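You operate a simulated robot arm through the tools that you are given. There is no shell and no other tool.

You are at the controls of a simulated robot arm. One attempt, no reset.

JOB
File the crust off the clincher's bed.
Fine: lift the bucket out first and stand it in again; put the file back. Set down upright: medium bucket with lugs, block file. What is to be rubbed or washed off counts as gone when no trace of it is left.

Only the result counts: the job must be done as asked and must still hold three seconds after the hand-in. Knocking over, shifting, dropping, spilling or breaking anything else fails it.

ROBOT AND FRAMES
A 7-joint arm with a two-finger parallel gripper, fixed in place. Base frame: the origin is at the foot of the arm, x ahead of it, y to its left, z up; the work surface is at about z = 850. Readings come in mm, rad, newtons and seconds.
With the tool pointing down near the work surface it reaches from about 380 to 800 mm from the base axis. Its first joint turns from -2.496 to 2.496 rad. Payload 3 kg.
The TCP is the grasp point between the finger pads, 30 mm short of the fingertips. In the tool frame z runs along the fingers and y along their closing line. The gripper opens to 110 mm. The fingers are 20 mm wide and 10 mm thick; the gripper's body (48 by 112 mm) begins 55 mm behind the TCP.
Orientation is that of the tool frame in the base frame, as a unit quaternion [x, y, z, w]. With the fingers straight down and closing along the base's y, the tool's x points along the base's -x, its y along +y and its z along -z.

CONTROLS
- The arm moves only by the tool apply_moves. Its argument "plan" is a list of rows, each a list of 3 entries, a list of its own where there are three numbers: the shift along the tool's x, y, z in mm, then the turn, a rotation vector about the tool's x, y, z in rad, then the finger opening in mm, from 0 to 110. In form: [[[dx, dy, dz], [ax, ay, az], fingers], ...]. A call has 1 to 20 rows; each row shifts and turns the commanded pose from where the row before left it, along the tool's axes as they then stand. Rows are played at 5 a second. More than 50 mm and 0.15 rad between two rows, or a gripper value outside its range, and nothing of the call is played. Where a pose cannot be reached the arm comes as near as it can. A force on the tool above 40 N (or 10 N above the force at the start of the call, whichever is more), or a blocked arm, ends the call early, and 0.2 s more pass. Each finger travels about 153 mm/s and halts on what it meets, pressing with about 26 N; the grip force reading is that of the motor and also rises with nothing between the fingers. The clock runs only during rows and for 0.2 s after the last one: add rows that do not move to give the fingers time. The reply holds the time, the measured pose of the TCP, the force on the tool along the base axes, the opening and the grip force, in the units named above and with some noise, with the torque about the TCP (base axes, N m) and any sound that the robot's microphone picked up.
- Cameras (640 x 400 px; columns grow to the right, rows downward): "scene" is fixed at [205.3, -649.3, 1652.6]; the picture's right is [-0.67, 0.74, 0.00], its down [0.70, 0.63, -0.34] and it looks along [-0.25, -0.23, -0.94] (base axes); focal length 214 px, centre (320, 200). "wrist" rides on the gripper at [72, 17, -103] in the tool frame; the picture's right is [-0.23, 0.97, 0.00], its down [-0.76, -0.18, -0.62] and it looks along [-0.61, -0.14, 0.78] (tool axes); focal length 222 px, centre (320, 200). There is no depth. A picture from a camera that has moved, and an enlarged one, comes with that camera's place and axes in the base frame and with its lens. The place of the scene camera against the robot may be out by one fixed shift of up to 25 mm in any direction.
- grab_frame(camera): a new picture of that camera. No time passes.
- raise_lower(by): slides the trunk up (or, below 0, down) by that many mm; the arm rides with it, the base frame stays. It gives what a move gives, with no picture.
- inspect(camera, box): a new picture of the part [left, top, right, bottom] of that camera's present view, enlarged. No time passes.
- job_done(): hands the job in; it is judged then, once.

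Places have to be worked out from the pictures, the camera data and where the tool is seen. Open the gripper and draw the arm clear of the work before you hand the job in, unless the task says otherwise.

The tools are called after "Call:" by a JSON object that holds its "name" and its "arguments". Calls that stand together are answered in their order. apply_moves: Moves the arm, as the interface text tells. Its arguments: {"type":"object","properties":{"plan":{"type":"array","items":{"type":"array"}}},"required":["plan"]} The other tools are called the same way: raise_lower (by) slides the trunk up or down; grab_frame (camera) takes a picture; inspect (camera, box) takes an enlarged picture of a part of a camera's view; job_done () hands the job in.

At the start:

```text
t: 0.0
eef_pos: [641.0, -203.2, 1202.0]
ee_rot: [0.0, 1.0, 0.0, 0.0]
wrist_force: [0.1, -0.2, -0.5]
torque: [0.0, 0.03, -0.02]
width: 109.9
finger_force: 0.1
trunk travel left (down, up): [-425.0, 65.0]
```

scene: 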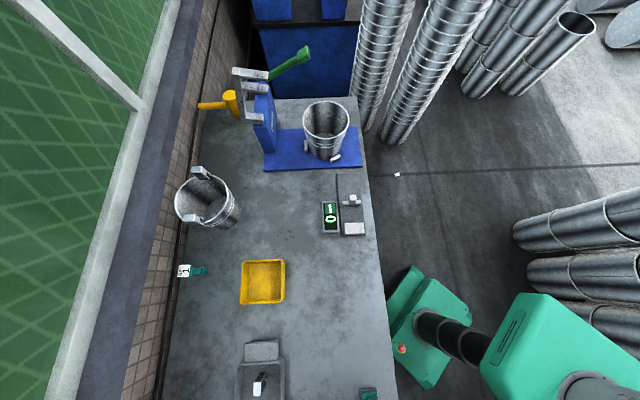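
wrist: 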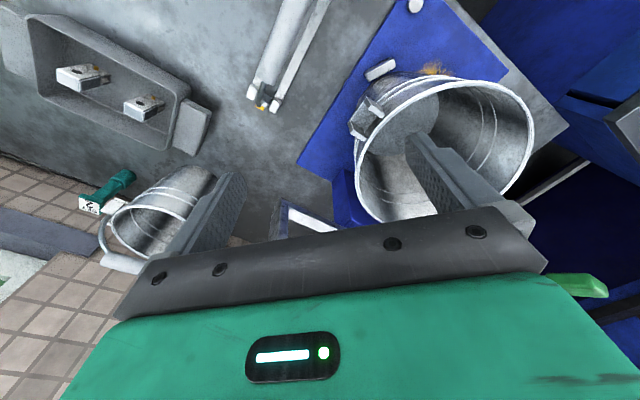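

I'll start by enlarging both views to work out which things are which. The scene camera seems to cover mainly the far part of the table.

Call:
{"name": "inspect", "arguments": {"camera": "wrist", "box": [230, 0, 640, 256]}}

Call:
{"name": "inspect", "arguments": {"camera": "wrist", "box": [0, 0, 320, 200]}}

Call:
{"name": "inspect", "arguments": {"camera": "scene", "box": [160, 50, 400, 200]}}

Call:
{"name": "inspect", "arguments": {"camera": "scene", "box": [160, 180, 400, 400]}}

```text
1.56 times, centred on (435, 128) of wrist
camera zoom: at [568.8, -186.3, 1306.5], right [0.23, 0.97, 0.0], down [0.76, -0.18, 0.62], along [0.61, -0.14, -0.78], focal length 347 px, centre (140, 312)
```

zoom: 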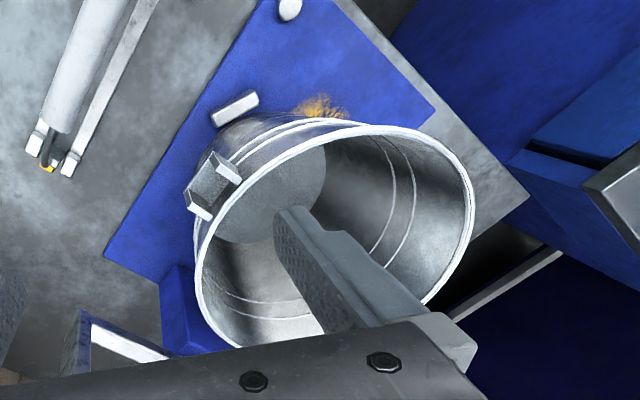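

```text
2.00 times, centred on (160, 100) of wrist
camera zoom: at [568.8, -186.3, 1306.5], right [0.23, 0.97, 0.0], down [0.76, -0.18, 0.62], along [0.61, -0.14, -0.78], focal length 444 px, centre (640, 400)
```

zoom: 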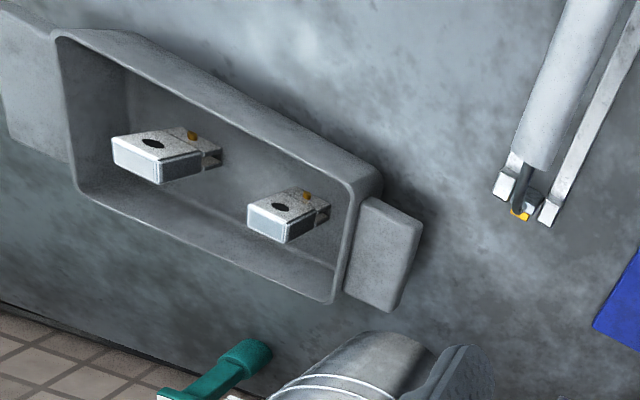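

```text
2.67 times, centred on (280, 125) of scene
camera zoom: at [205.3, -649.3, 1652.6], right [-0.67, 0.74, 0.0], down [0.7, 0.63, -0.34], along [-0.25, -0.23, -0.94], focal length 572 px, centre (427, 400)
```

zoom: 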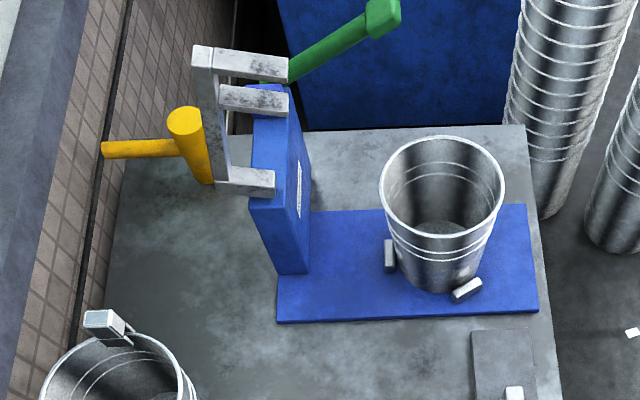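

```text
1.82 times, centred on (280, 290) of scene
camera zoom: at [205.3, -649.3, 1652.6], right [-0.67, 0.74, 0.0], down [0.7, 0.63, -0.34], along [-0.25, -0.23, -0.94], focal length 390 px, centre (393, 36)
```

zoom: 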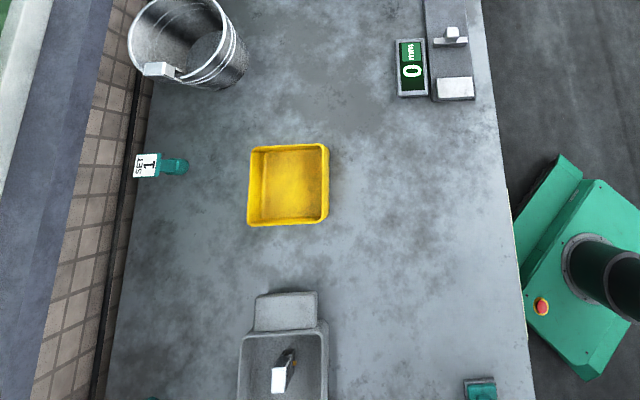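

The wrist view shows the reachable clincher at about (760, -30): a blue bed with an orange crust beside a lugged bucket. I'll move up and over towards it with fingers open for a clearer view from above.

Call:
{"name": "apply_moves", "arguments": {"plan": [[[14, 48, -16], [0, 0, 0], 110], [[14, 48, -16], [0, 0, 0], 110], [[14, 48, -16], [0, 0, 0], 110], [[0, 0, 0], [0, 0, 0], 110]]}}

Call:
{"name": "grab_frame", "arguments": {"camera": "wrist"}}

```text
refused: row 1 steps farther than a row can; nothing moved
```

```text
taken
camera wrist: at [568.8, -186.3, 1306.5], right [0.23, 0.97, 0.0], down [0.76, -0.18, 0.62], along [0.61, -0.14, -0.78], focal length 222 px, centre (320, 200)
```

wrist: 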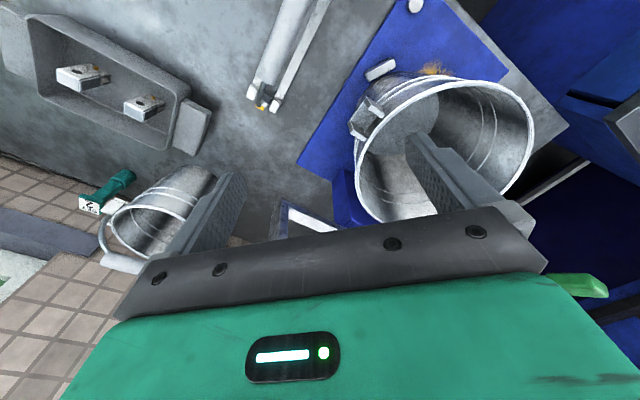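

The step norm was over 50 mm, so nothing moved. I'll use smaller steps for the same view move.

Call:
{"name": "apply_moves", "arguments": {"plan": [[[12, 36, -12], [0, 0, 0], 110], [[12, 36, -12], [0, 0, 0], 110], [[12, 36, -12], [0, 0, 0], 110], [[12, 36, -12], [0, 0, 0], 110], [[0, 0, 0], [0, 0, 0], 110]]}}

Call:
{"name": "grab_frame", "arguments": {"camera": "wrist"}}

```text
t: 1.2
eef_pos: [591.7, -59.4, 1251.4]
ee_rot: [0.001, 1.0, 0.0, 0.0]
wrist_force: [0.0, 0.2, 0.9]
torque: [-0.03, 0.01, -0.03]
width: 110.1
finger_force: 0.1
trunk travel left (down, up): [-425.0, 65.0]
```

```text
taken
camera wrist: at [520.5, -40.9, 1355.2], right [0.23, 0.97, 0.0], down [0.76, -0.18, 0.62], along [0.61, -0.14, -0.78], focal length 222 px, centre (320, 200)
```

wrist: 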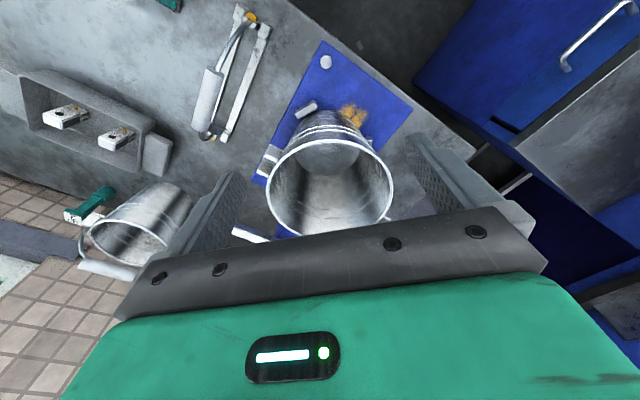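

Now the bed, bucket and crust are visible, as well as a rack with a tool at upper centre. I'll zoom on each of these.

Call:
{"name": "inspect", "arguments": {"camera": "wrist", "box": [180, 0, 440, 162]}}

Call:
{"name": "inspect", "arguments": {"camera": "wrist", "box": [220, 30, 440, 250]}}

Call:
{"name": "inspect", "arguments": {"camera": "wrist", "box": [0, 50, 240, 280]}}

```text
2.46 times, centred on (310, 81) of wrist
camera zoom: at [520.5, -40.9, 1355.2], right [0.23, 0.97, 0.0], down [0.76, -0.18, 0.62], along [0.61, -0.14, -0.78], focal length 547 px, centre (345, 493)
```

zoom: 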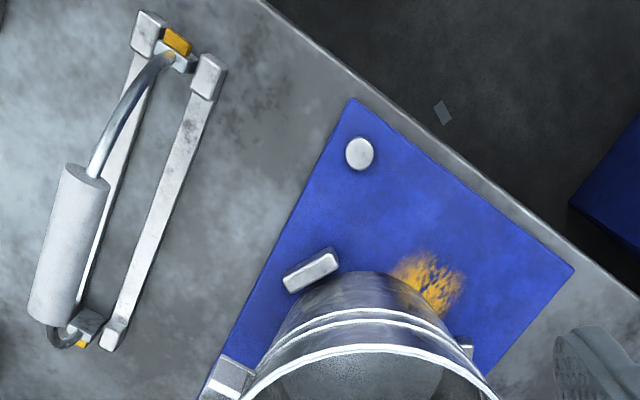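

```text
1.82 times, centred on (330, 140) of wrist
camera zoom: at [520.5, -40.9, 1355.2], right [0.23, 0.97, 0.0], down [0.76, -0.18, 0.62], along [0.61, -0.14, -0.78], focal length 404 px, centre (302, 309)
```

zoom: 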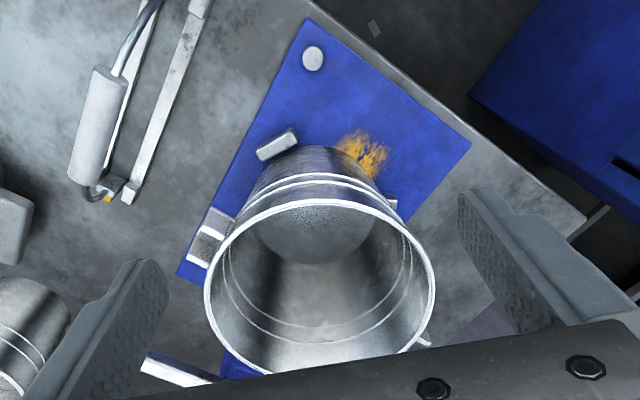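

```text
1.74 times, centred on (120, 165) of wrist
camera zoom: at [520.5, -40.9, 1355.2], right [0.23, 0.97, 0.0], down [0.76, -0.18, 0.62], along [0.61, -0.14, -0.78], focal length 386 px, centre (668, 261)
```

zoom: 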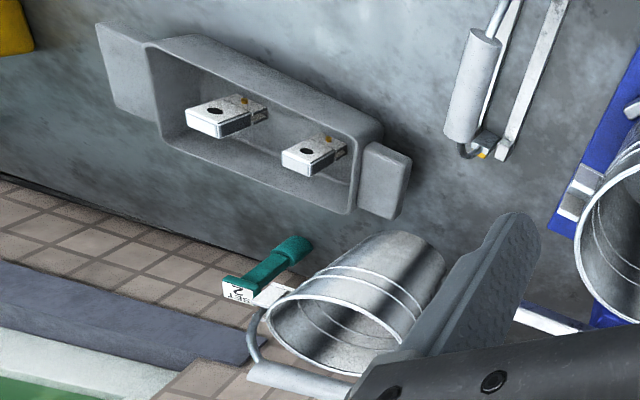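

I see a bail handle in a rack, lug parts in the grey tray and SET 2's spare bucket, but no file yet. I'll move and yaw the tool to search the rest of the table.

Call:
{"name": "apply_moves", "arguments": {"plan": [[[-13, -46, -2], [0, 0, 0], 110], [[-13, -46, -2], [0, 0, 0], 110], [[-13, -46, -2], [0, 0, 0], 110], [[-13, -46, -2], [0, 0, 0], 110], [[0, 0, 0], [0, 0, -0.15], 110], [[0, 0, 0], [0, 0, -0.15], 110], [[0, 0, 0], [0, 0, -0.15], 110], [[0, 0, 0], [0, 0, -0.15], 110], [[0, 0, 0], [0, 0, -0.15], 110], [[0, 0, 0], [0, 0, -0.15], 110], [[0, 0, 0], [0, 0, -0.15], 110], [[0, 0, 0], [0, 0, -0.15], 110], [[0, 0, 0], [0, 0, -0.15], 110], [[0, 0, 0], [0, 0, -0.15], 110], [[0, 0, 0], [0, 0, 0], 110]]}}

Call:
{"name": "grab_frame", "arguments": {"camera": "wrist"}}

```text
t: 4.4
eef_pos: [645.5, -243.0, 1258.4]
ee_rot: [-0.682, 0.732, 0.0, -0.001]
wrist_force: [0.0, 0.0, 0.1]
torque: [-0.01, 0.01, 0.02]
width: 110.0
finger_force: 0.1
trunk travel left (down, up): [-425.0, 65.0]
```

```text
taken
camera wrist: at [623.6, -314.1, 1363.0], right [-0.96, 0.29, 0.0], down [0.23, 0.75, 0.62], along [0.18, 0.6, -0.78], focal length 222 px, centre (320, 200)
```

wrist: 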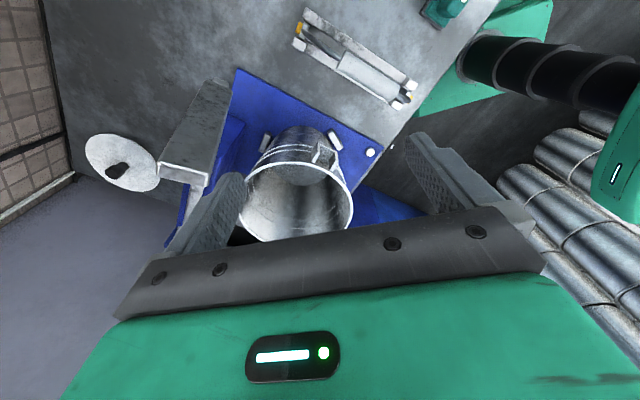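

A white disc with a dark knob lies near the wall behind the clincher's column. I'll zoom on it and the surroundings.

Call:
{"name": "inspect", "arguments": {"camera": "wrist", "box": [40, 80, 240, 240]}}

Call:
{"name": "inspect", "arguments": {"camera": "wrist", "box": [220, 0, 480, 162]}}

Call:
{"name": "inspect", "arguments": {"camera": "wrist", "box": [210, 90, 430, 250]}}

```text
2.50 times, centred on (140, 160) of wrist
camera zoom: at [623.6, -314.1, 1363.0], right [-0.96, 0.29, 0.0], down [0.23, 0.75, 0.62], along [0.18, 0.6, -0.78], focal length 555 px, centre (770, 300)
```

zoom: 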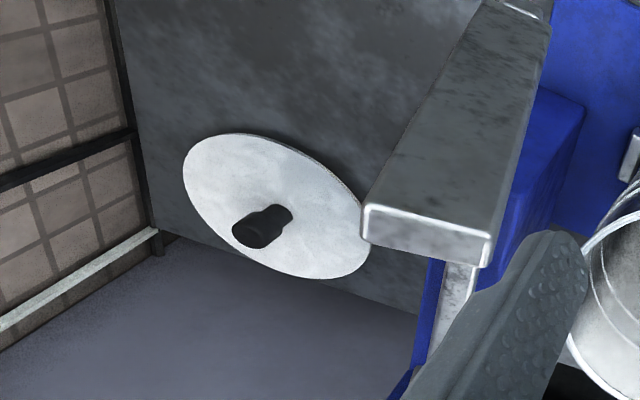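

```text
2.46 times, centred on (350, 81) of wrist
camera zoom: at [623.6, -314.1, 1363.0], right [-0.96, 0.29, 0.0], down [0.23, 0.75, 0.62], along [0.18, 0.6, -0.78], focal length 547 px, centre (246, 493)
```

zoom: 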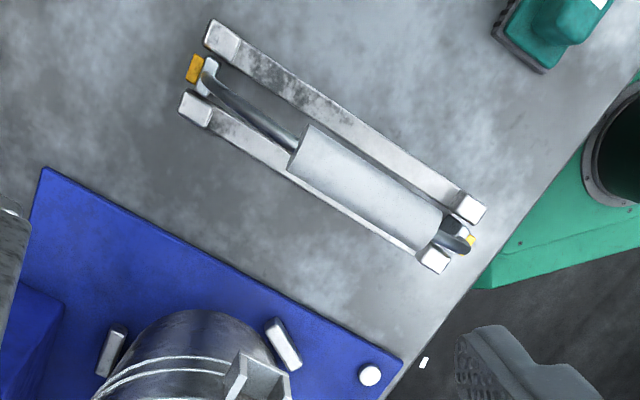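

```text
2.50 times, centred on (320, 170) of wrist
camera zoom: at [623.6, -314.1, 1363.0], right [-0.96, 0.29, 0.0], down [0.23, 0.75, 0.62], along [0.18, 0.6, -0.78], focal length 555 px, centre (320, 275)
```

zoom: 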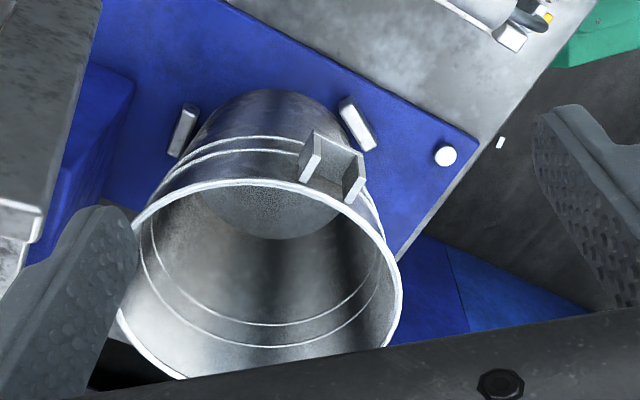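

The teal-handled dark block near the table's front edge at about (418, -263) looks like the block file. I'll move the camera over it to look properly.

Call:
{"name": "apply_moves", "arguments": {"plan": [[[3.5, 48, 0], [0, 0, 0], 110], [[3.5, 48, 0], [0, 0, 0], 110], [[3.5, 48, 0], [0, 0, 0], 110], [[3, 36, 0], [0, 0, 0], 110], [[0, 0, 0], [0, 0, 0], 110]]}}

Call:
{"name": "grab_frame", "arguments": {"camera": "wrist"}}

Call:
{"name": "grab_frame", "arguments": {"camera": "scene"}}

```text
t: 5.6
eef_pos: [463.2, -243.9, 1259.9]
ee_rot: [-0.682, 0.731, 0.0, -0.001]
wrist_force: [-1.0, -0.3, 0.5]
torque: [-0.01, -0.02, 0.0]
width: 110.2
finger_force: 0.1
trunk travel left (down, up): [-425.0, 65.0]
```

```text
taken
camera wrist: at [441.8, -314.4, 1364.0], right [-0.96, 0.3, 0.0], down [0.23, 0.75, 0.62], along [0.18, 0.6, -0.78], focal length 222 px, centre (320, 200)
```

wrist: 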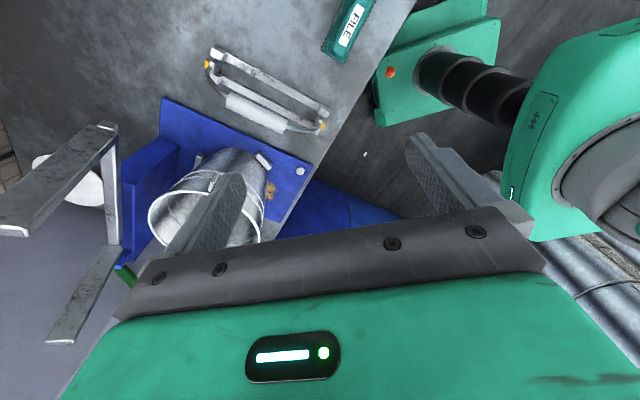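

```text
taken
```

scene: 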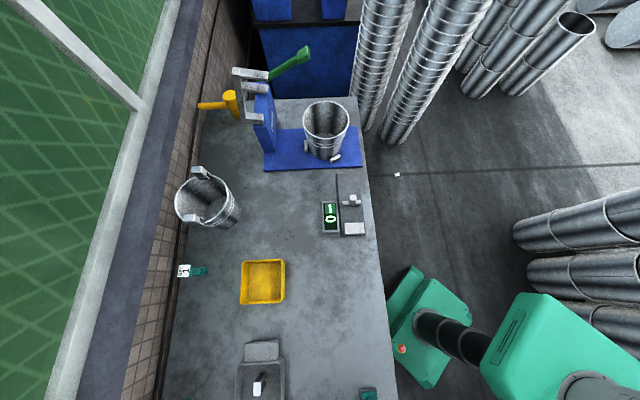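

The teal block is labelled "FILE". I'll shift the camera toward -y to see it fully.

Call:
{"name": "apply_moves", "arguments": {"plan": [[[45, 5, 0], [0, 0, 0], 110], [[45, 5, 0], [0, 0, 0], 110], [[20, 5, 0], [0, 0, 0], 110], [[0, 0, 0], [0, 0, 0], 110]]}}

Call:
{"name": "grab_frame", "arguments": {"camera": "wrist"}}

Call:
{"name": "inspect", "arguments": {"camera": "wrist", "box": [240, 0, 440, 160]}}

Call:
{"name": "inspect", "arguments": {"camera": "wrist", "box": [100, 40, 360, 250]}}

```text
t: 6.6
eef_pos: [441.3, -354.4, 1259.4]
ee_rot: [-0.682, 0.731, 0.0, 0.0]
wrist_force: [0.8, 0.0, -0.3]
torque: [0.02, -0.02, 0.0]
width: 110.3
finger_force: 0.1
trunk travel left (down, up): [-425.0, 65.0]
```

```text
taken
camera wrist: at [419.4, -424.1, 1363.2], right [-0.96, 0.3, 0.0], down [0.23, 0.75, 0.62], along [0.18, 0.6, -0.78], focal length 222 px, centre (320, 200)
```

wrist: 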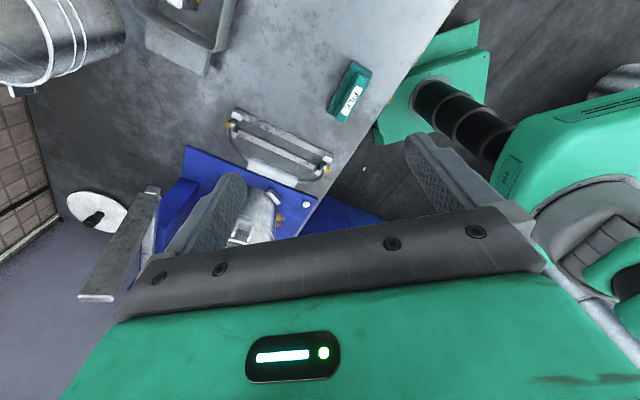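

```text
2.50 times, centred on (340, 80) of wrist
camera zoom: at [419.4, -424.1, 1363.2], right [-0.96, 0.3, 0.0], down [0.23, 0.75, 0.62], along [0.18, 0.6, -0.78], focal length 555 px, centre (270, 500)
```

zoom: 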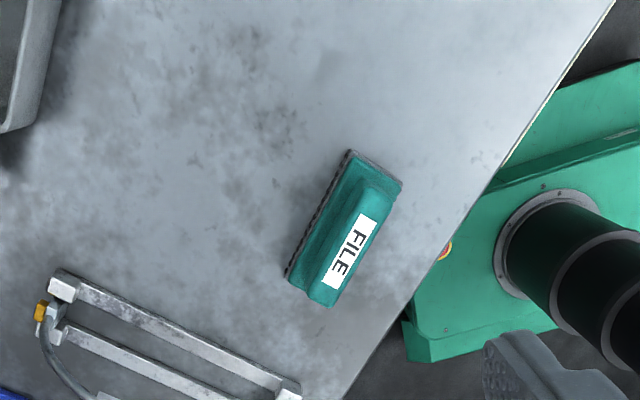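

```text
1.90 times, centred on (230, 145) of wrist
camera zoom: at [419.4, -424.1, 1363.2], right [-0.96, 0.3, 0.0], down [0.23, 0.75, 0.62], along [0.18, 0.6, -0.78], focal length 423 px, centre (491, 305)
```

zoom: 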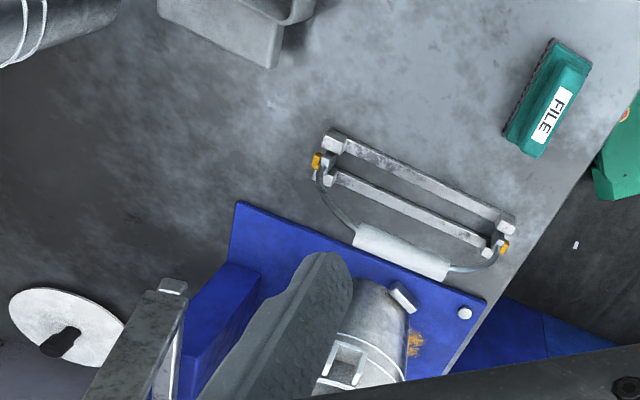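

The file's centre is at about (395, -294) with its long axis parallel to the table edge. I triangulate the bucket rim centre at about (744, -75, 1044) with a diameter of about 214 mm. Next I'll tilt the tool for a side view of the clincher, to check its column and arms for clearance.

Call:
{"name": "apply_moves", "arguments": {"plan": [[[0, 0, 0], [0, 0, 0.15], 110], [[0, 0, 0], [0, 0, 0.15], 110], [[0, 0, 0], [0, 0, 0.15], 110], [[0, 0, 0], [0, 0, 0.15], 110], [[0, 0, 0], [0, 0, 0.12], 110], [[0, 0, 0], [0, -0.14, 0], 110], [[0, 0, 0], [0, -0.14, 0], 110], [[0, 0, 0], [0, -0.14, 0], 110], [[0, 0, 0], [0, -0.14, 0], 110], [[0, 0, 0], [0, 0, 0], 110]]}}

Call:
{"name": "grab_frame", "arguments": {"camera": "wrist"}}

```text
t: 8.8
eef_pos: [441.5, -353.1, 1258.9]
ee_rot: [-0.365, 0.889, 0.105, 0.256]
wrist_force: [-0.7, 0.1, -1.5]
torque: [-0.01, 0.0, -0.01]
width: 110.1
finger_force: 0.1
trunk travel left (down, up): [-425.0, 65.0]
```

```text
taken
camera wrist: at [347.0, -422.5, 1308.9], right [-0.55, 0.83, 0.12], down [0.35, 0.09, 0.93], along [0.76, 0.55, -0.34], focal length 222 px, centre (320, 200)
```

wrist: 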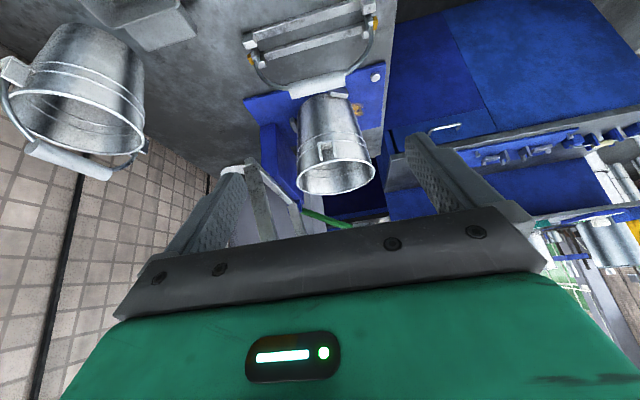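

Call:
{"name": "inspect", "arguments": {"camera": "wrist", "box": [180, 60, 420, 240]}}

Call:
{"name": "inspect", "arguments": {"camera": "wrist", "box": [240, 70, 400, 200]}}

```text
2.22 times, centred on (300, 150) of wrist
camera zoom: at [347.0, -422.5, 1308.9], right [-0.55, 0.83, 0.12], down [0.35, 0.09, 0.93], along [0.76, 0.55, -0.34], focal length 494 px, centre (364, 311)
```

zoom: 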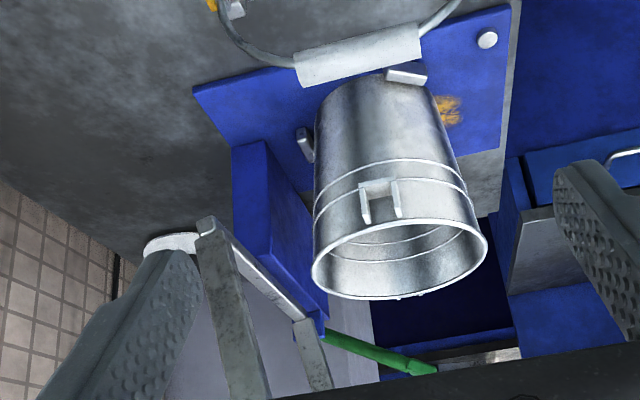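

```text
3.08 times, centred on (320, 135) of wrist
camera zoom: at [347.0, -422.5, 1308.9], right [-0.55, 0.83, 0.12], down [0.35, 0.09, 0.93], along [0.76, 0.55, -0.34], focal length 684 px, centre (320, 400)
```

zoom: 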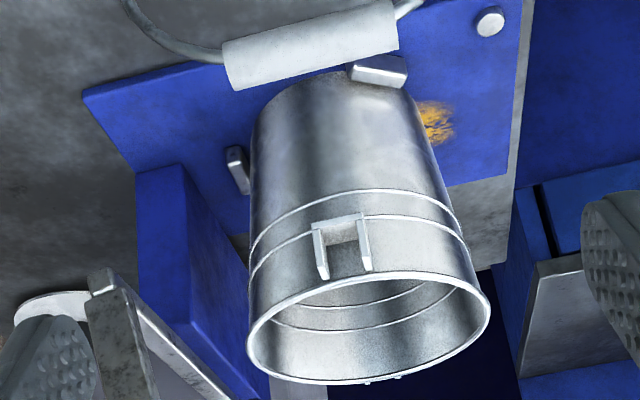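

The side view shows the column, grey frame and green lever are all on the wall side or beyond the bucket, so the near rim is free to grip. I'll straighten the tool, yaw it so the fingers close radially, and move above the near rim point at about (637, -68).

Call:
{"name": "apply_moves", "arguments": {"plan": [[[0, 0, 0], [0, 0.14, 0], 110], [[0, 0, 0], [0, 0.14, 0], 110], [[0, 0, 0], [0, 0.14, 0], 110], [[0, 0, 0], [0, 0.14, 0], 110], [[0, 0, 0], [0, 0, -0.15], 110], [[0, 0, 0], [0, 0, -0.15], 110], [[0, 0, 0], [0, 0, -0.15], 110], [[0, 0, 0], [0, 0, -0.15], 110], [[0, 0, 0], [0, 0, -0.12], 110], [[-37.2, -21.8, 13.6], [0, 0, 0], 110], [[-37.2, -21.8, 13.6], [0, 0, 0], 110], [[-37.2, -21.8, 13.6], [0, 0, 0], 110], [[-37.2, -21.8, 13.6], [0, 0, 0], 110], [[-37.2, -21.8, 13.6], [0, 0, 0], 110], [[-37.2, -21.8, 13.6], [0, 0, 0], 110], [[-37.2, -21.8, 13.6], [0, 0, 0], 110], [[-37.2, -21.8, 13.6], [0, 0, 0], 110], [[0, 0, 0], [0, 0, 0], 110]]}}

Call:
{"name": "grab_frame", "arguments": {"camera": "wrist"}}

```text
t: 12.6
eef_pos: [635.9, -67.2, 1149.3]
ee_rot: [-0.681, 0.732, 0.0, -0.001]
wrist_force: [0.7, 0.2, 0.1]
torque: [-0.03, 0.03, 0.03]
width: 110.0
finger_force: 0.1
trunk travel left (down, up): [-425.0, 65.0]
```

```text
taken
camera wrist: at [615.0, -137.9, 1253.6], right [-0.96, 0.3, 0.0], down [0.23, 0.75, 0.62], along [0.18, 0.6, -0.78], focal length 222 px, centre (320, 200)
```

wrist: 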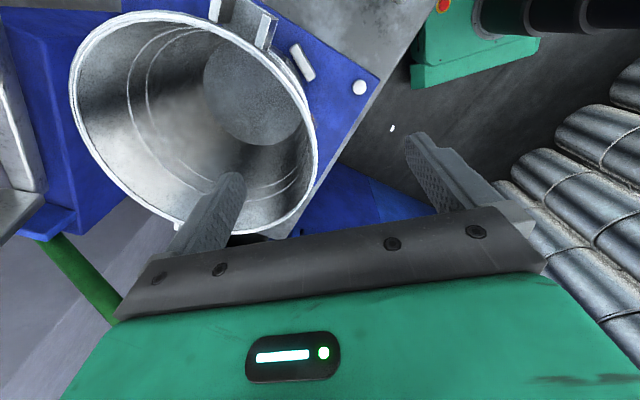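

The view now shows the rim close to the TCP's vertical line. I'll zoom in to measure the rim edge exactly.

Call:
{"name": "inspect", "arguments": {"camera": "wrist", "box": [230, 40, 390, 200]}}

Call:
{"name": "inspect", "arguments": {"camera": "wrist", "box": [50, 0, 350, 240]}}

```text
2.50 times, centred on (310, 120) of wrist
camera zoom: at [615.0, -137.9, 1253.6], right [-0.96, 0.3, 0.0], down [0.23, 0.75, 0.62], along [0.18, 0.6, -0.78], focal length 555 px, centre (345, 400)
```

zoom: 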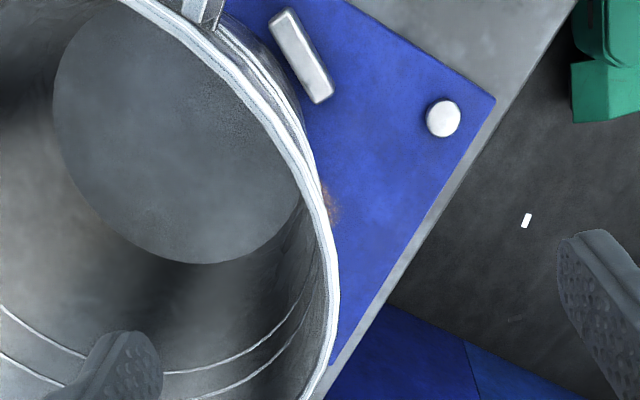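

```text
1.67 times, centred on (200, 120) of wrist
camera zoom: at [615.0, -137.9, 1253.6], right [-0.96, 0.3, 0.0], down [0.23, 0.75, 0.62], along [0.18, 0.6, -0.78], focal length 370 px, centre (520, 333)
```

zoom: 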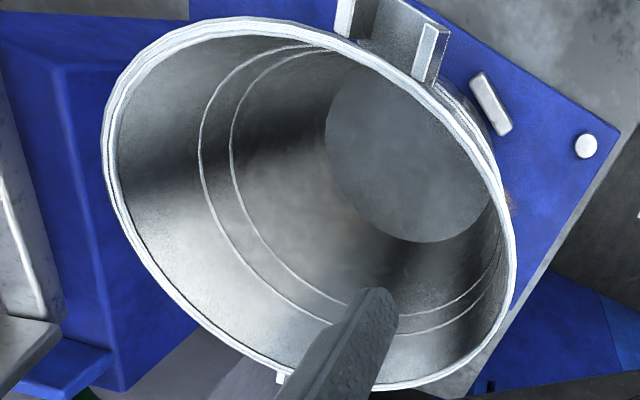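

Fitting the rim in two views gives a rim height of about z 1074, a centre at (739.5, -79), a radius of about 99 mm and a wall taper of about 5°. I'll tilt the tool 0.09 rad to match the wall, narrow the fingers to 40 mm, and come down to just above the rim to check alignment.

Call:
{"name": "apply_moves", "arguments": {"plan": [[[0, 0, 0], [0.09, 0, 0], 40], [[4.5, 0.2, 27.8], [0, 0, 0], 40], [[0, 0, 0], [0, 0, 0], 40], [[0, 0, 0], [0, 0, 0], 40]]}}

Call:
{"name": "grab_frame", "arguments": {"camera": "wrist"}}

Call:
{"name": "inspect", "arguments": {"camera": "wrist", "box": [230, 60, 390, 220]}}

```text
t: 13.6
eef_pos: [641.6, -73.7, 1121.6]
ee_rot: [-0.68, 0.732, -0.032, 0.031]
wrist_force: [0.4, -0.9, 0.1]
torque: [0.01, -0.04, 0.02]
width: 39.9
finger_force: 0.0
trunk travel left (down, up): [-425.0, 65.0]
```

```text
taken
camera wrist: at [608.3, -142.9, 1224.3], right [-0.95, 0.3, -0.09], down [0.17, 0.75, 0.64], along [0.25, 0.59, -0.77], focal length 222 px, centre (320, 200)
```

wrist: 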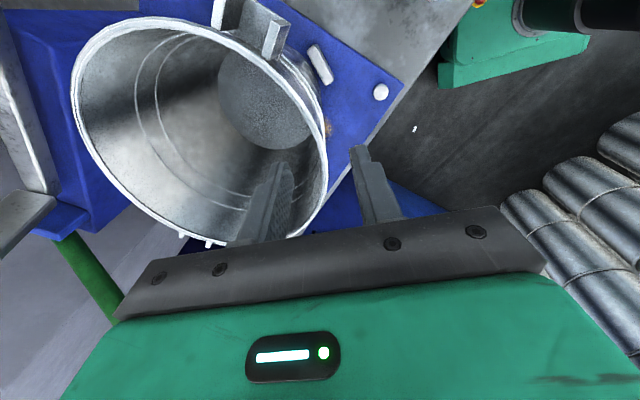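

```text
2.50 times, centred on (310, 140) of wrist
camera zoom: at [608.3, -142.9, 1224.3], right [-0.95, 0.3, -0.09], down [0.17, 0.75, 0.64], along [0.25, 0.59, -0.77], focal length 555 px, centre (345, 350)
```

zoom: 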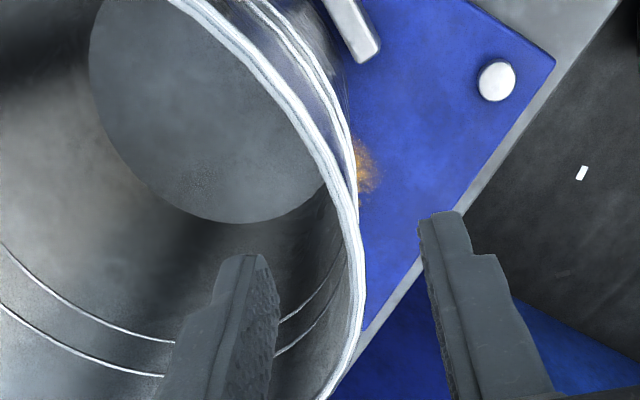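

The wall is nearly centred between the fingers, about 1.5 mm outward. I'll descend 60 mm along the tool axis with that small correction and check again.

Call:
{"name": "apply_moves", "arguments": {"plan": [[[0, 1.5, 20], [0, 0, 0], 40], [[0, 0, 20], [0, 0, 0], 40], [[0, 0, 20], [0, 0, 0], 40], [[0, 0, 0], [0, 0, 0], 40]]}}

Call:
{"name": "grab_frame", "arguments": {"camera": "wrist"}}

Call:
{"name": "inspect", "arguments": {"camera": "wrist", "box": [230, 90, 430, 250]}}

```text
t: 14.6
eef_pos: [643.8, -73.3, 1061.0]
ee_rot: [-0.681, 0.731, -0.033, 0.031]
wrist_force: [0.2, 0.0, 0.4]
torque: [0.01, 0.01, 0.0]
width: 40.0
finger_force: 0.0
trunk travel left (down, up): [-425.0, 65.0]
```

```text
taken
camera wrist: at [612.1, -143.0, 1163.9], right [-0.95, 0.3, -0.09], down [0.18, 0.75, 0.64], along [0.25, 0.59, -0.77], focal length 222 px, centre (320, 200)
```

wrist: 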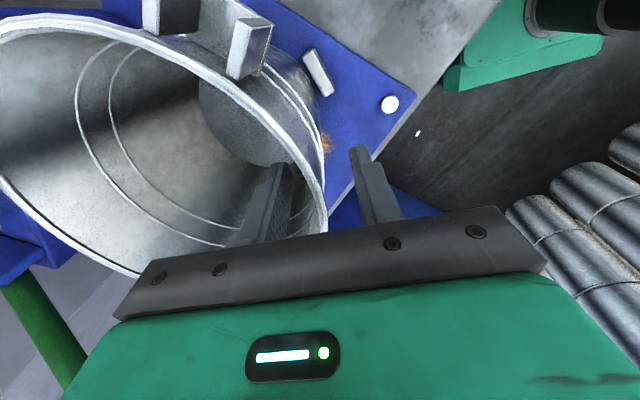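

```text
2.50 times, centred on (330, 170) of wrist
camera zoom: at [612.1, -143.0, 1163.9], right [-0.95, 0.3, -0.09], down [0.18, 0.75, 0.64], along [0.25, 0.59, -0.77], focal length 555 px, centre (295, 275)
```

zoom: 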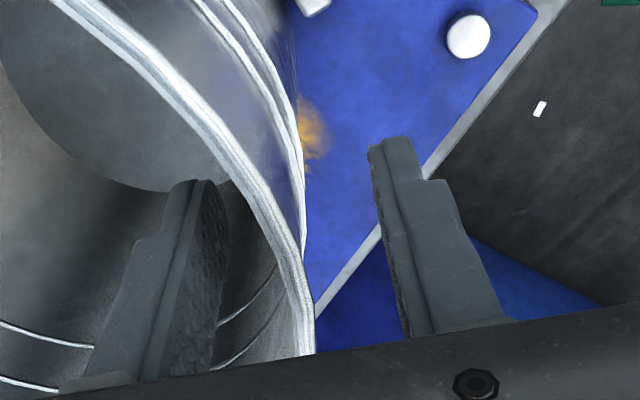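

The rim sits centred between the fingers, roughly 13 mm above the TCP. I'll go down 27 mm more, still open, and check for contact.

Call:
{"name": "apply_moves", "arguments": {"plan": [[[0, 0.5, 14], [0, 0, 0], 40], [[0, 0, 13], [0, 0, 0], 40], [[0, 0, 0], [0, 0, 0], 40]]}}

Call:
{"name": "inspect", "arguments": {"camera": "wrist", "box": [200, 90, 440, 260]}}

```text
t: 15.4
eef_pos: [645.1, -74.5, 1036.5]
ee_rot: [-0.681, 0.731, -0.032, 0.031]
wrist_force: [0.7, -0.1, 0.6]
torque: [0.01, 0.03, -0.01]
width: 39.9
finger_force: 0.1
trunk travel left (down, up): [-425.0, 65.0]
```

```text
2.35 times, centred on (320, 175) of wrist
camera zoom: at [613.6, -143.4, 1137.9], right [-0.95, 0.3, -0.09], down [0.17, 0.75, 0.64], along [0.25, 0.59, -0.77], focal length 523 px, centre (320, 259)
```

zoom: 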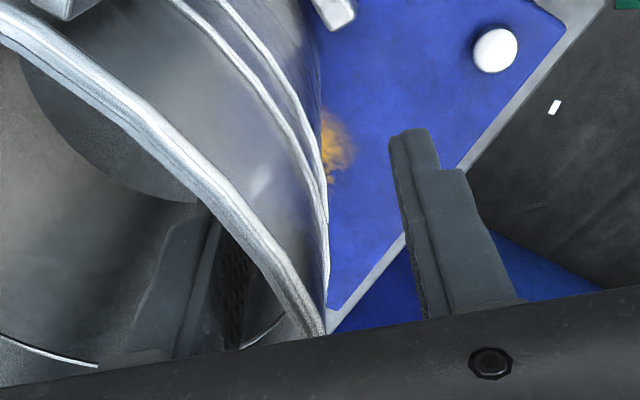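

The rim is centred and there is no contact. I'll close the fingers gently onto the wall.

Call:
{"name": "apply_moves", "arguments": {"plan": [[[0, 0, 0], [0, 0, 0], 25], [[0, 0, 0], [0, 0, 0], 15], [[0, 0, 0], [0, 0, 0], 8], [[0, 0, 0], [0, 0, 0], 0], [[0, 0, 0], [0, 0, 0], 0], [[0, 0, 0], [0, 0, 0], 0]]}}

Call:
{"name": "grab_frame", "arguments": {"camera": "wrist"}}

```text
t: 16.8
eef_pos: [644.1, -73.3, 1035.5]
ee_rot: [-0.681, 0.731, -0.033, 0.031]
wrist_force: [13.3, 0.9, 5.4]
torque: [-0.17, -1.68, 0.58]
width: 7.5
finger_force: 26.1
trunk travel left (down, up): [-425.0, 65.0]
```

```text
taken
camera wrist: at [614.6, -143.2, 1137.9], right [-0.95, 0.29, -0.09], down [0.17, 0.75, 0.64], along [0.25, 0.59, -0.77], focal length 222 px, centre (320, 200)
```

wrist: 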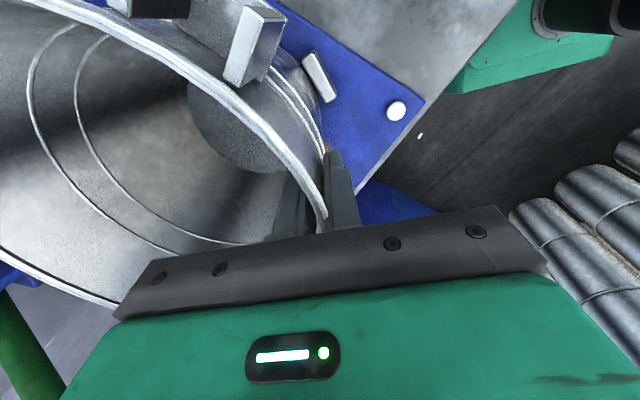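

The grip is on: width 7.5 mm, 26 N, with a modest side load of about 13 N. I'll lift straight up 12 mm slowly and read the forces.

Call:
{"name": "apply_moves", "arguments": {"plan": [[[0, -0.36, -4], [0, 0, 0], 0], [[0, -0.36, -4], [0, 0, 0], 0], [[0, -0.36, -4], [0, 0, 0], 0], [[0, 0, 0], [0, 0, 0], 0], [[0, 0, 0], [0, 0, 0], 0]]}}

Call:
{"name": "grab_frame", "arguments": {"camera": "wrist"}}

```text
t: 18.0
eef_pos: [645.5, -73.2, 1047.2]
ee_rot: [-0.681, 0.731, -0.032, 0.03]
wrist_force: [14.0, 2.6, -7.4]
torque: [0.46, -1.63, 0.63]
width: 6.5
finger_force: 25.5
trunk travel left (down, up): [-425.0, 65.0]
```

```text
taken
camera wrist: at [615.3, -143.1, 1149.4], right [-0.95, 0.29, -0.09], down [0.18, 0.75, 0.64], along [0.25, 0.59, -0.77], focal length 222 px, centre (320, 200)
```

wrist: 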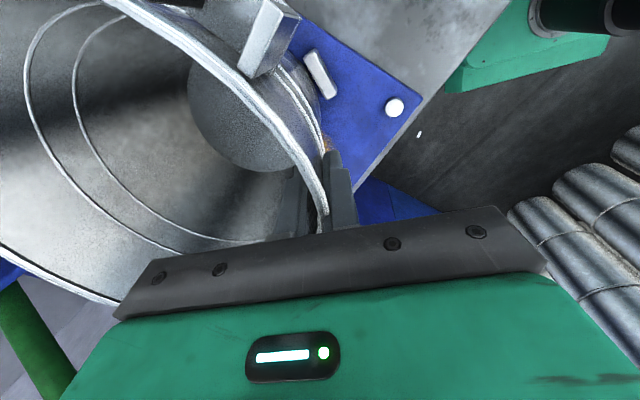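

The bucket's bottom seems to be leaning toward the robot-side stop, which explains the steady +x load. I'll tilt the tool a little more inward (+0.04 rad) while lifting another 12 mm to level it.

Call:
{"name": "apply_moves", "arguments": {"plan": [[[0, -0.4, -4], [0.01, 0, 0], 0], [[0, -0.4, -4], [0.01, 0, 0], 0], [[0, -0.4, -4], [0.01, 0, 0], 0], [[0, 0, 0], [0.01, 0, 0], 0], [[0, 0, 0], [0, 0, 0], 0]]}}

Call:
{"name": "grab_frame", "arguments": {"camera": "wrist"}}

```text
t: 19.2
eef_pos: [642.9, -72.9, 1059.3]
ee_rot: [-0.681, 0.73, -0.047, 0.043]
wrist_force: [-4.0, 5.7, -4.8]
torque: [0.88, 1.08, 0.4]
width: 4.0
finger_force: 25.4
trunk travel left (down, up): [-425.0, 65.0]
```

```text
taken
camera wrist: at [609.6, -142.8, 1160.5], right [-0.95, 0.29, -0.12], down [0.15, 0.75, 0.64], along [0.28, 0.59, -0.76], focal length 222 px, centre (320, 200)
```

wrist: 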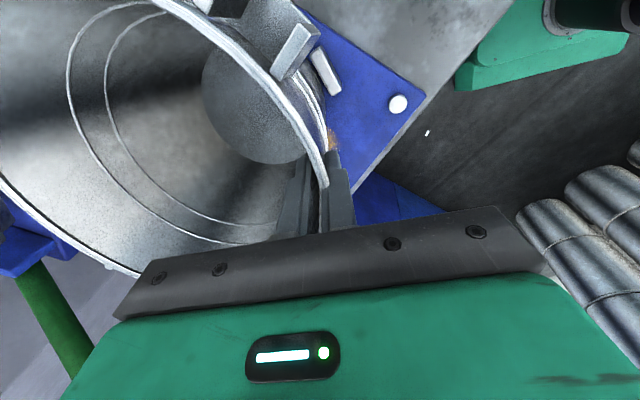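

The width fell to 4.0 mm and the rim looks lower on the fingers, so I suspect the bucket is slipping. I'll zoom in before going further.

Call:
{"name": "inspect", "arguments": {"camera": "wrist", "box": [200, 60, 440, 260]}}

Call:
{"name": "inspect", "arguments": {"camera": "wrist", "box": [0, 0, 440, 280]}}

```text
2.00 times, centred on (320, 160) of wrist
camera zoom: at [609.6, -142.8, 1160.5], right [-0.95, 0.29, -0.12], down [0.15, 0.75, 0.64], along [0.28, 0.59, -0.76], focal length 444 px, centre (320, 280)
```

zoom: 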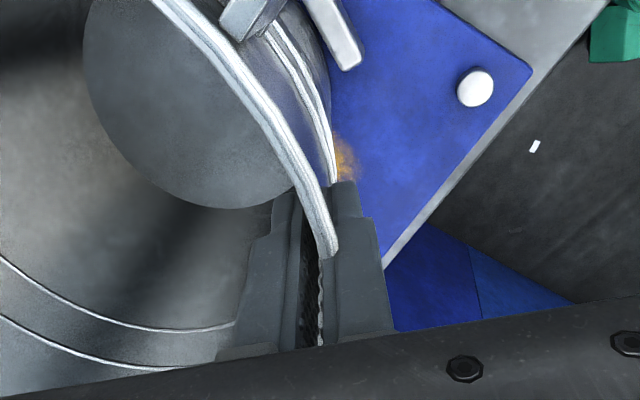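

```text
1.43 times, centred on (220, 140) of wrist
camera zoom: at [609.6, -142.8, 1160.5], right [-0.95, 0.29, -0.12], down [0.15, 0.75, 0.64], along [0.28, 0.59, -0.76], focal length 317 px, centre (463, 286)
```

zoom: 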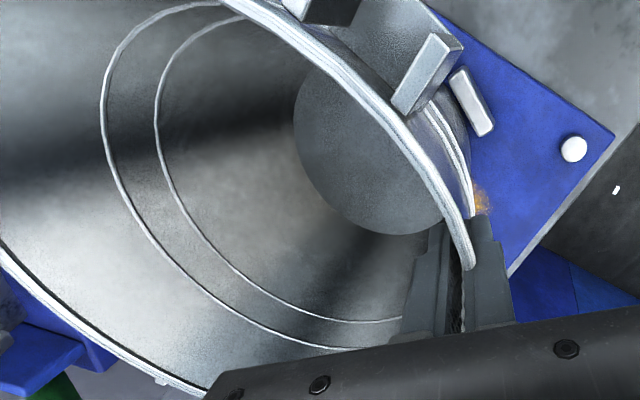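

The bucket stayed on the bed while the fingers slid up. The width trend suggests the wall taper is closer to 7.5°, so my first grip was only on its edges and pushed the bucket against a stop. I'll open, check the bucket is still seated, and regrip with the tilt now set at 0.13 rad.

Call:
{"name": "apply_moves", "arguments": {"plan": [[[0, 0, 0], [0, 0, 0], 15], [[0, 0, 0], [0, 0, 0], 40], [[0, 0, 0], [0, 0, 0], 40]]}}

Call:
{"name": "grab_frame", "arguments": {"camera": "wrist"}}

Call:
{"name": "inspect", "arguments": {"camera": "wrist", "box": [200, 60, 440, 260]}}

```text
t: 20.0
eef_pos: [644.5, -73.6, 1060.5]
ee_rot: [-0.68, 0.731, -0.047, 0.044]
wrist_force: [0.4, -0.7, 0.5]
torque: [-0.02, 0.02, 0.04]
width: 39.9
finger_force: 0.0
trunk travel left (down, up): [-425.0, 65.0]
```

```text
taken
camera wrist: at [609.9, -143.3, 1160.7], right [-0.95, 0.29, -0.13], down [0.15, 0.75, 0.64], along [0.28, 0.59, -0.76], focal length 222 px, centre (320, 200)
```

wrist: 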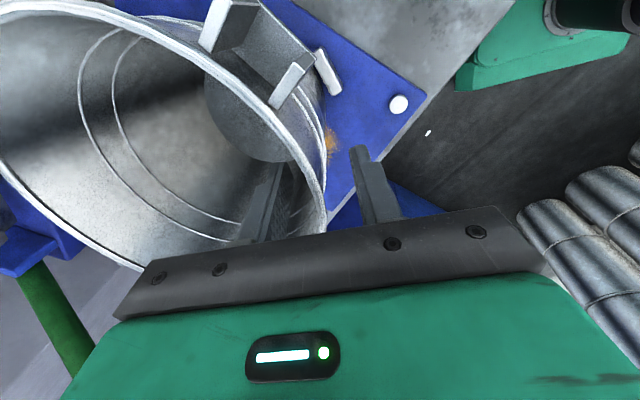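

```text
2.00 times, centred on (320, 160) of wrist
camera zoom: at [609.9, -143.3, 1160.7], right [-0.95, 0.29, -0.13], down [0.15, 0.75, 0.64], along [0.28, 0.59, -0.76], focal length 444 px, centre (320, 280)
```

zoom: 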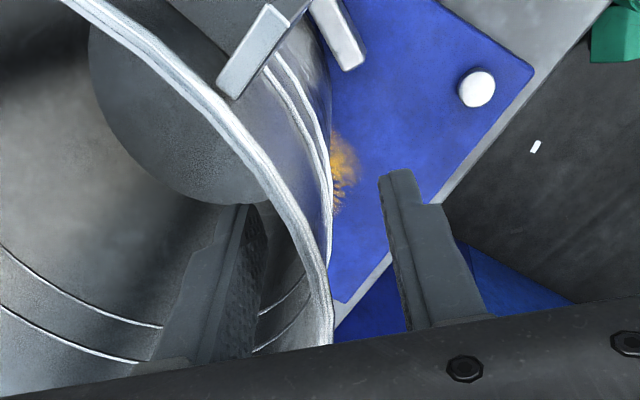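

The bucket stands freely again with the rim near z 1072, so nothing was lifted. I'll go 30 mm deeper with the new tilt, nudge 2 mm inward to centre, and close.

Call:
{"name": "apply_moves", "arguments": {"plan": [[[0, -2, 15], [0, 0, 0], 40], [[0, 0, 15], [0, 0, 0], 40], [[0, 0, 0], [0, 0, 0], 25], [[0, 0, 0], [0, 0, 0], 15], [[0, 0, 0], [0, 0, 0], 10], [[0, 0, 0], [0, 0, 0], 6], [[0, 0, 0], [0, 0, 0], 0], [[0, 0, 0], [0, 0, 0], 0], [[0, 0, 0], [0, 0, 0], 0]]}}

Call:
{"name": "inspect", "arguments": {"camera": "wrist", "box": [200, 60, 440, 260]}}

```text
t: 22.0
eef_pos: [649.9, -72.7, 1029.6]
ee_rot: [-0.681, 0.73, -0.046, 0.045]
wrist_force: [-13.2, 8.6, 0.7]
torque: [0.89, 1.77, 0.03]
width: 4.4
finger_force: 26.0
trunk travel left (down, up): [-425.0, 65.0]
```

```text
2.00 times, centred on (320, 160) of wrist
camera zoom: at [615.2, -142.8, 1131.3], right [-0.95, 0.29, -0.12], down [0.15, 0.75, 0.64], along [0.28, 0.59, -0.76], focal length 444 px, centre (320, 280)
```

zoom: 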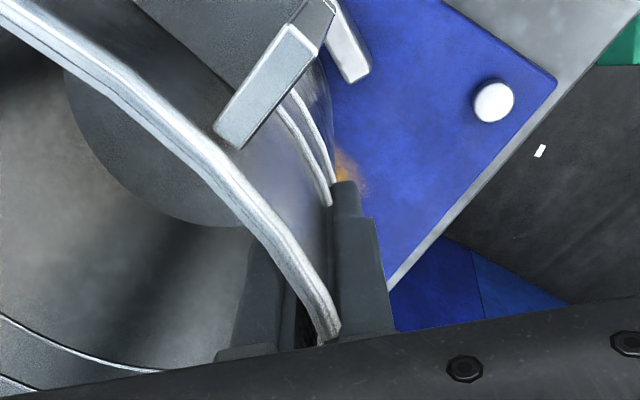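

The grip is better aligned (4.4 mm), but the bucket is now pressed against the wall-side stop, with force (-13, +9). I'll ease the tool about 2.6 mm back along that force to unload it.

Call:
{"name": "apply_moves", "arguments": {"plan": [[[-0.6, 1.1, -0.15], [0, 0, 0], 0], [[-0.6, 1.2, -0.15], [0, 0, 0], 0], [[0, 0, 0], [0, 0, 0], 0]]}}

```text
t: 22.8
eef_pos: [648.4, -73.7, 1030.0]
ee_rot: [-0.679, 0.731, -0.047, 0.044]
wrist_force: [-3.5, 2.5, -0.5]
torque: [0.54, 1.24, 0.03]
width: 4.1
finger_force: 25.7
trunk travel left (down, up): [-425.0, 65.0]
```

The side load dropped to about 4 N. One more small ease, then I'll lift 8 mm and read the load.

Call:
{"name": "apply_moves", "arguments": {"plan": [[[-0.4, 0.7, -0.1], [0, 0, 0], 0], [[0, 0, 0], [0, 0, 0], 0], [[0, -0.26, -2], [0, 0, 0], 0], [[0, -0.26, -2], [0, 0, 0], 0], [[0, -0.26, -2], [0, 0, 0], 0], [[0, -0.26, -2], [0, 0, 0], 0], [[0, 0, 0], [0, 0, 0], 0]]}}

Call:
{"name": "inspect", "arguments": {"camera": "wrist", "box": [200, 60, 440, 260]}}

```text
t: 24.4
eef_pos: [646.7, -72.1, 1037.7]
ee_rot: [-0.68, 0.73, -0.048, 0.044]
wrist_force: [-0.3, 0.3, -5.2]
torque: [0.05, 0.49, 0.0]
width: 3.9
finger_force: 25.7
trunk travel left (down, up): [-425.0, 65.0]
```

```text
2.00 times, centred on (320, 160) of wrist
camera zoom: at [613.1, -141.8, 1138.8], right [-0.95, 0.29, -0.12], down [0.15, 0.75, 0.64], along [0.28, 0.59, -0.76], focal length 444 px, centre (320, 280)
```

zoom: 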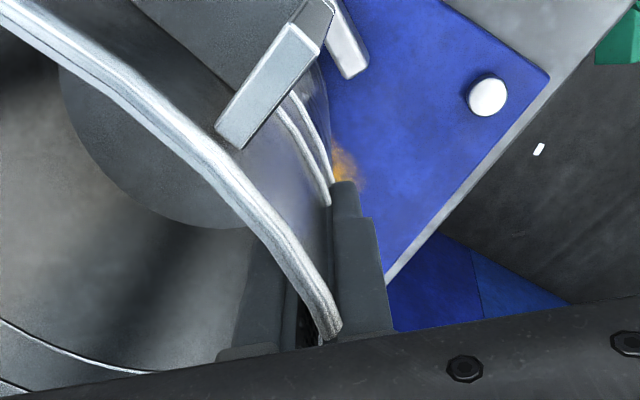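

The bucket is up: the full weight is about 5.2 N, the side load is zero and there's no slip. I'll lift it another 120 mm gently.

Call:
{"name": "apply_moves", "arguments": {"plan": [[[0, -1.3, -9.9], [0, 0, 0], 0], [[0, -1.94, -14.9], [0, 0, 0], 0], [[0, -1.94, -14.9], [0, 0, 0], 0], [[0, -1.94, -14.9], [0, 0, 0], 0], [[0, -1.94, -14.9], [0, 0, 0], 0], [[0, -1.94, -14.9], [0, 0, 0], 0], [[0, -1.94, -14.9], [0, 0, 0], 0], [[0, -1.94, -14.9], [0, 0, 0], 0], [[0, -0.65, -5], [0, 0, 0], 0], [[0, 0, 0], [0, 0, 0], 0]]}}

Call:
{"name": "grab_frame", "arguments": {"camera": "wrist"}}

```text
t: 26.6
eef_pos: [647.1, -70.8, 1158.0]
ee_rot: [-0.68, 0.73, -0.047, 0.045]
wrist_force: [0.3, -0.1, -5.2]
torque: [0.07, 0.52, 0.03]
width: 4.1
finger_force: 26.1
trunk travel left (down, up): [-425.0, 65.0]
```

```text
taken
camera wrist: at [612.8, -142.1, 1258.9], right [-0.95, 0.29, -0.12], down [0.15, 0.75, 0.64], along [0.28, 0.59, -0.76], focal length 222 px, centre (320, 200)
```

wrist: 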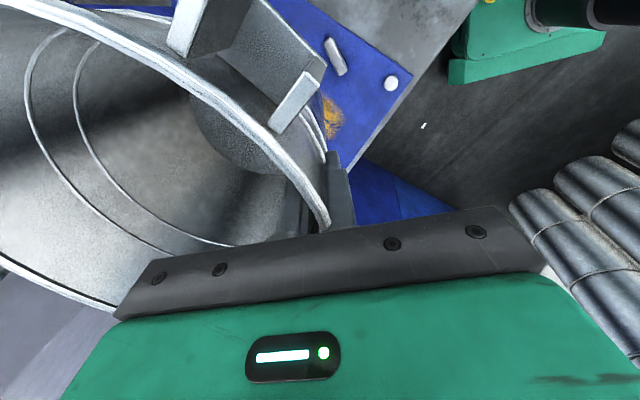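

Held steadily at z 1158. I'll now swing it around the base axis toward the clear table area, 14 slow rows to start.

Call:
{"name": "apply_moves", "arguments": {"plan": [[[10.9, 0.6, -0.1], [0, 0.0022, 0.0167], 0], [[21.9, 1.24, -0.16], [0, 0.00437, 0.03342], 0], [[21.9, 1.24, -0.16], [0, 0.00437, 0.03342], 0], [[21.9, 1.24, -0.16], [0, 0.00437, 0.03342], 0], [[21.9, 1.24, -0.16], [0, 0.00437, 0.03342], 0], [[21.9, 1.24, -0.16], [0, 0.00437, 0.03342], 0], [[21.9, 1.24, -0.16], [0, 0.00437, 0.03342], 0], [[21.9, 1.24, -0.16], [0, 0.00437, 0.03342], 0], [[21.9, 1.24, -0.16], [0, 0.00437, 0.03342], 0], [[21.9, 1.24, -0.16], [0, 0.00437, 0.03342], 0], [[21.9, 1.24, -0.16], [0, 0.00437, 0.03342], 0], [[21.9, 1.24, -0.16], [0, 0.00437, 0.03342], 0], [[21.9, 1.24, -0.16], [0, 0.00437, 0.03342], 0], [[21.9, 1.24, -0.16], [0, 0.00437, 0.03342], 0], [[10.9, 0.6, -0.1], [0, 0.0022, 0.0167], 0], [[0, 0, 0], [0, 0, 0], 0]]}}

Call:
{"name": "grab_frame", "arguments": {"camera": "wrist"}}

Call:
{"name": "grab_frame", "arguments": {"camera": "scene"}}

```text
t: 28.6
eef_pos: [605.6, -233.1, 1158.9]
ee_rot: [-0.582, 0.811, -0.051, 0.036]
wrist_force: [-1.0, 17.4, -4.5]
torque: [-1.16, 0.16, 2.13]
width: 34.0
finger_force: 25.8
trunk travel left (down, up): [-425.0, 65.0]
stopped in row 9: the force on the tool passed its limit at 46 N (the readings are from after the stop); the commanded pose is now the measured one
```

```text
taken
camera wrist: at [555.5, -292.5, 1259.4], right [-0.84, 0.52, -0.12], down [0.34, 0.69, 0.64], along [0.42, 0.5, -0.76], focal length 222 px, centre (320, 200)
```

wrist: 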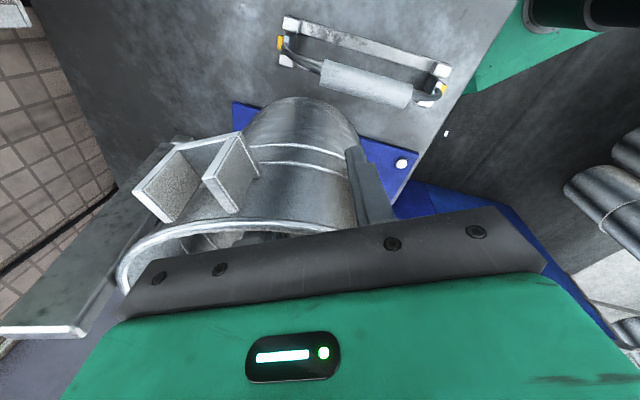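

```text
taken
```

scene: 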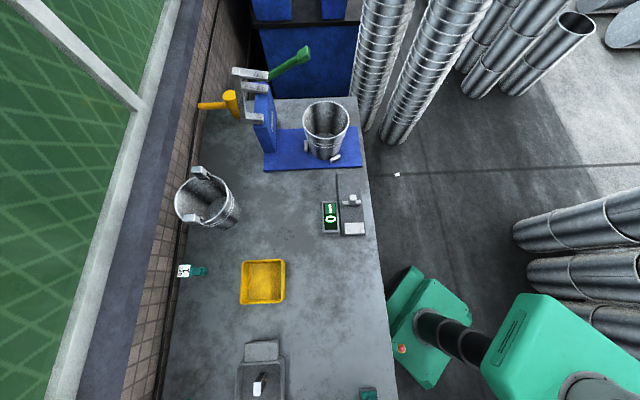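

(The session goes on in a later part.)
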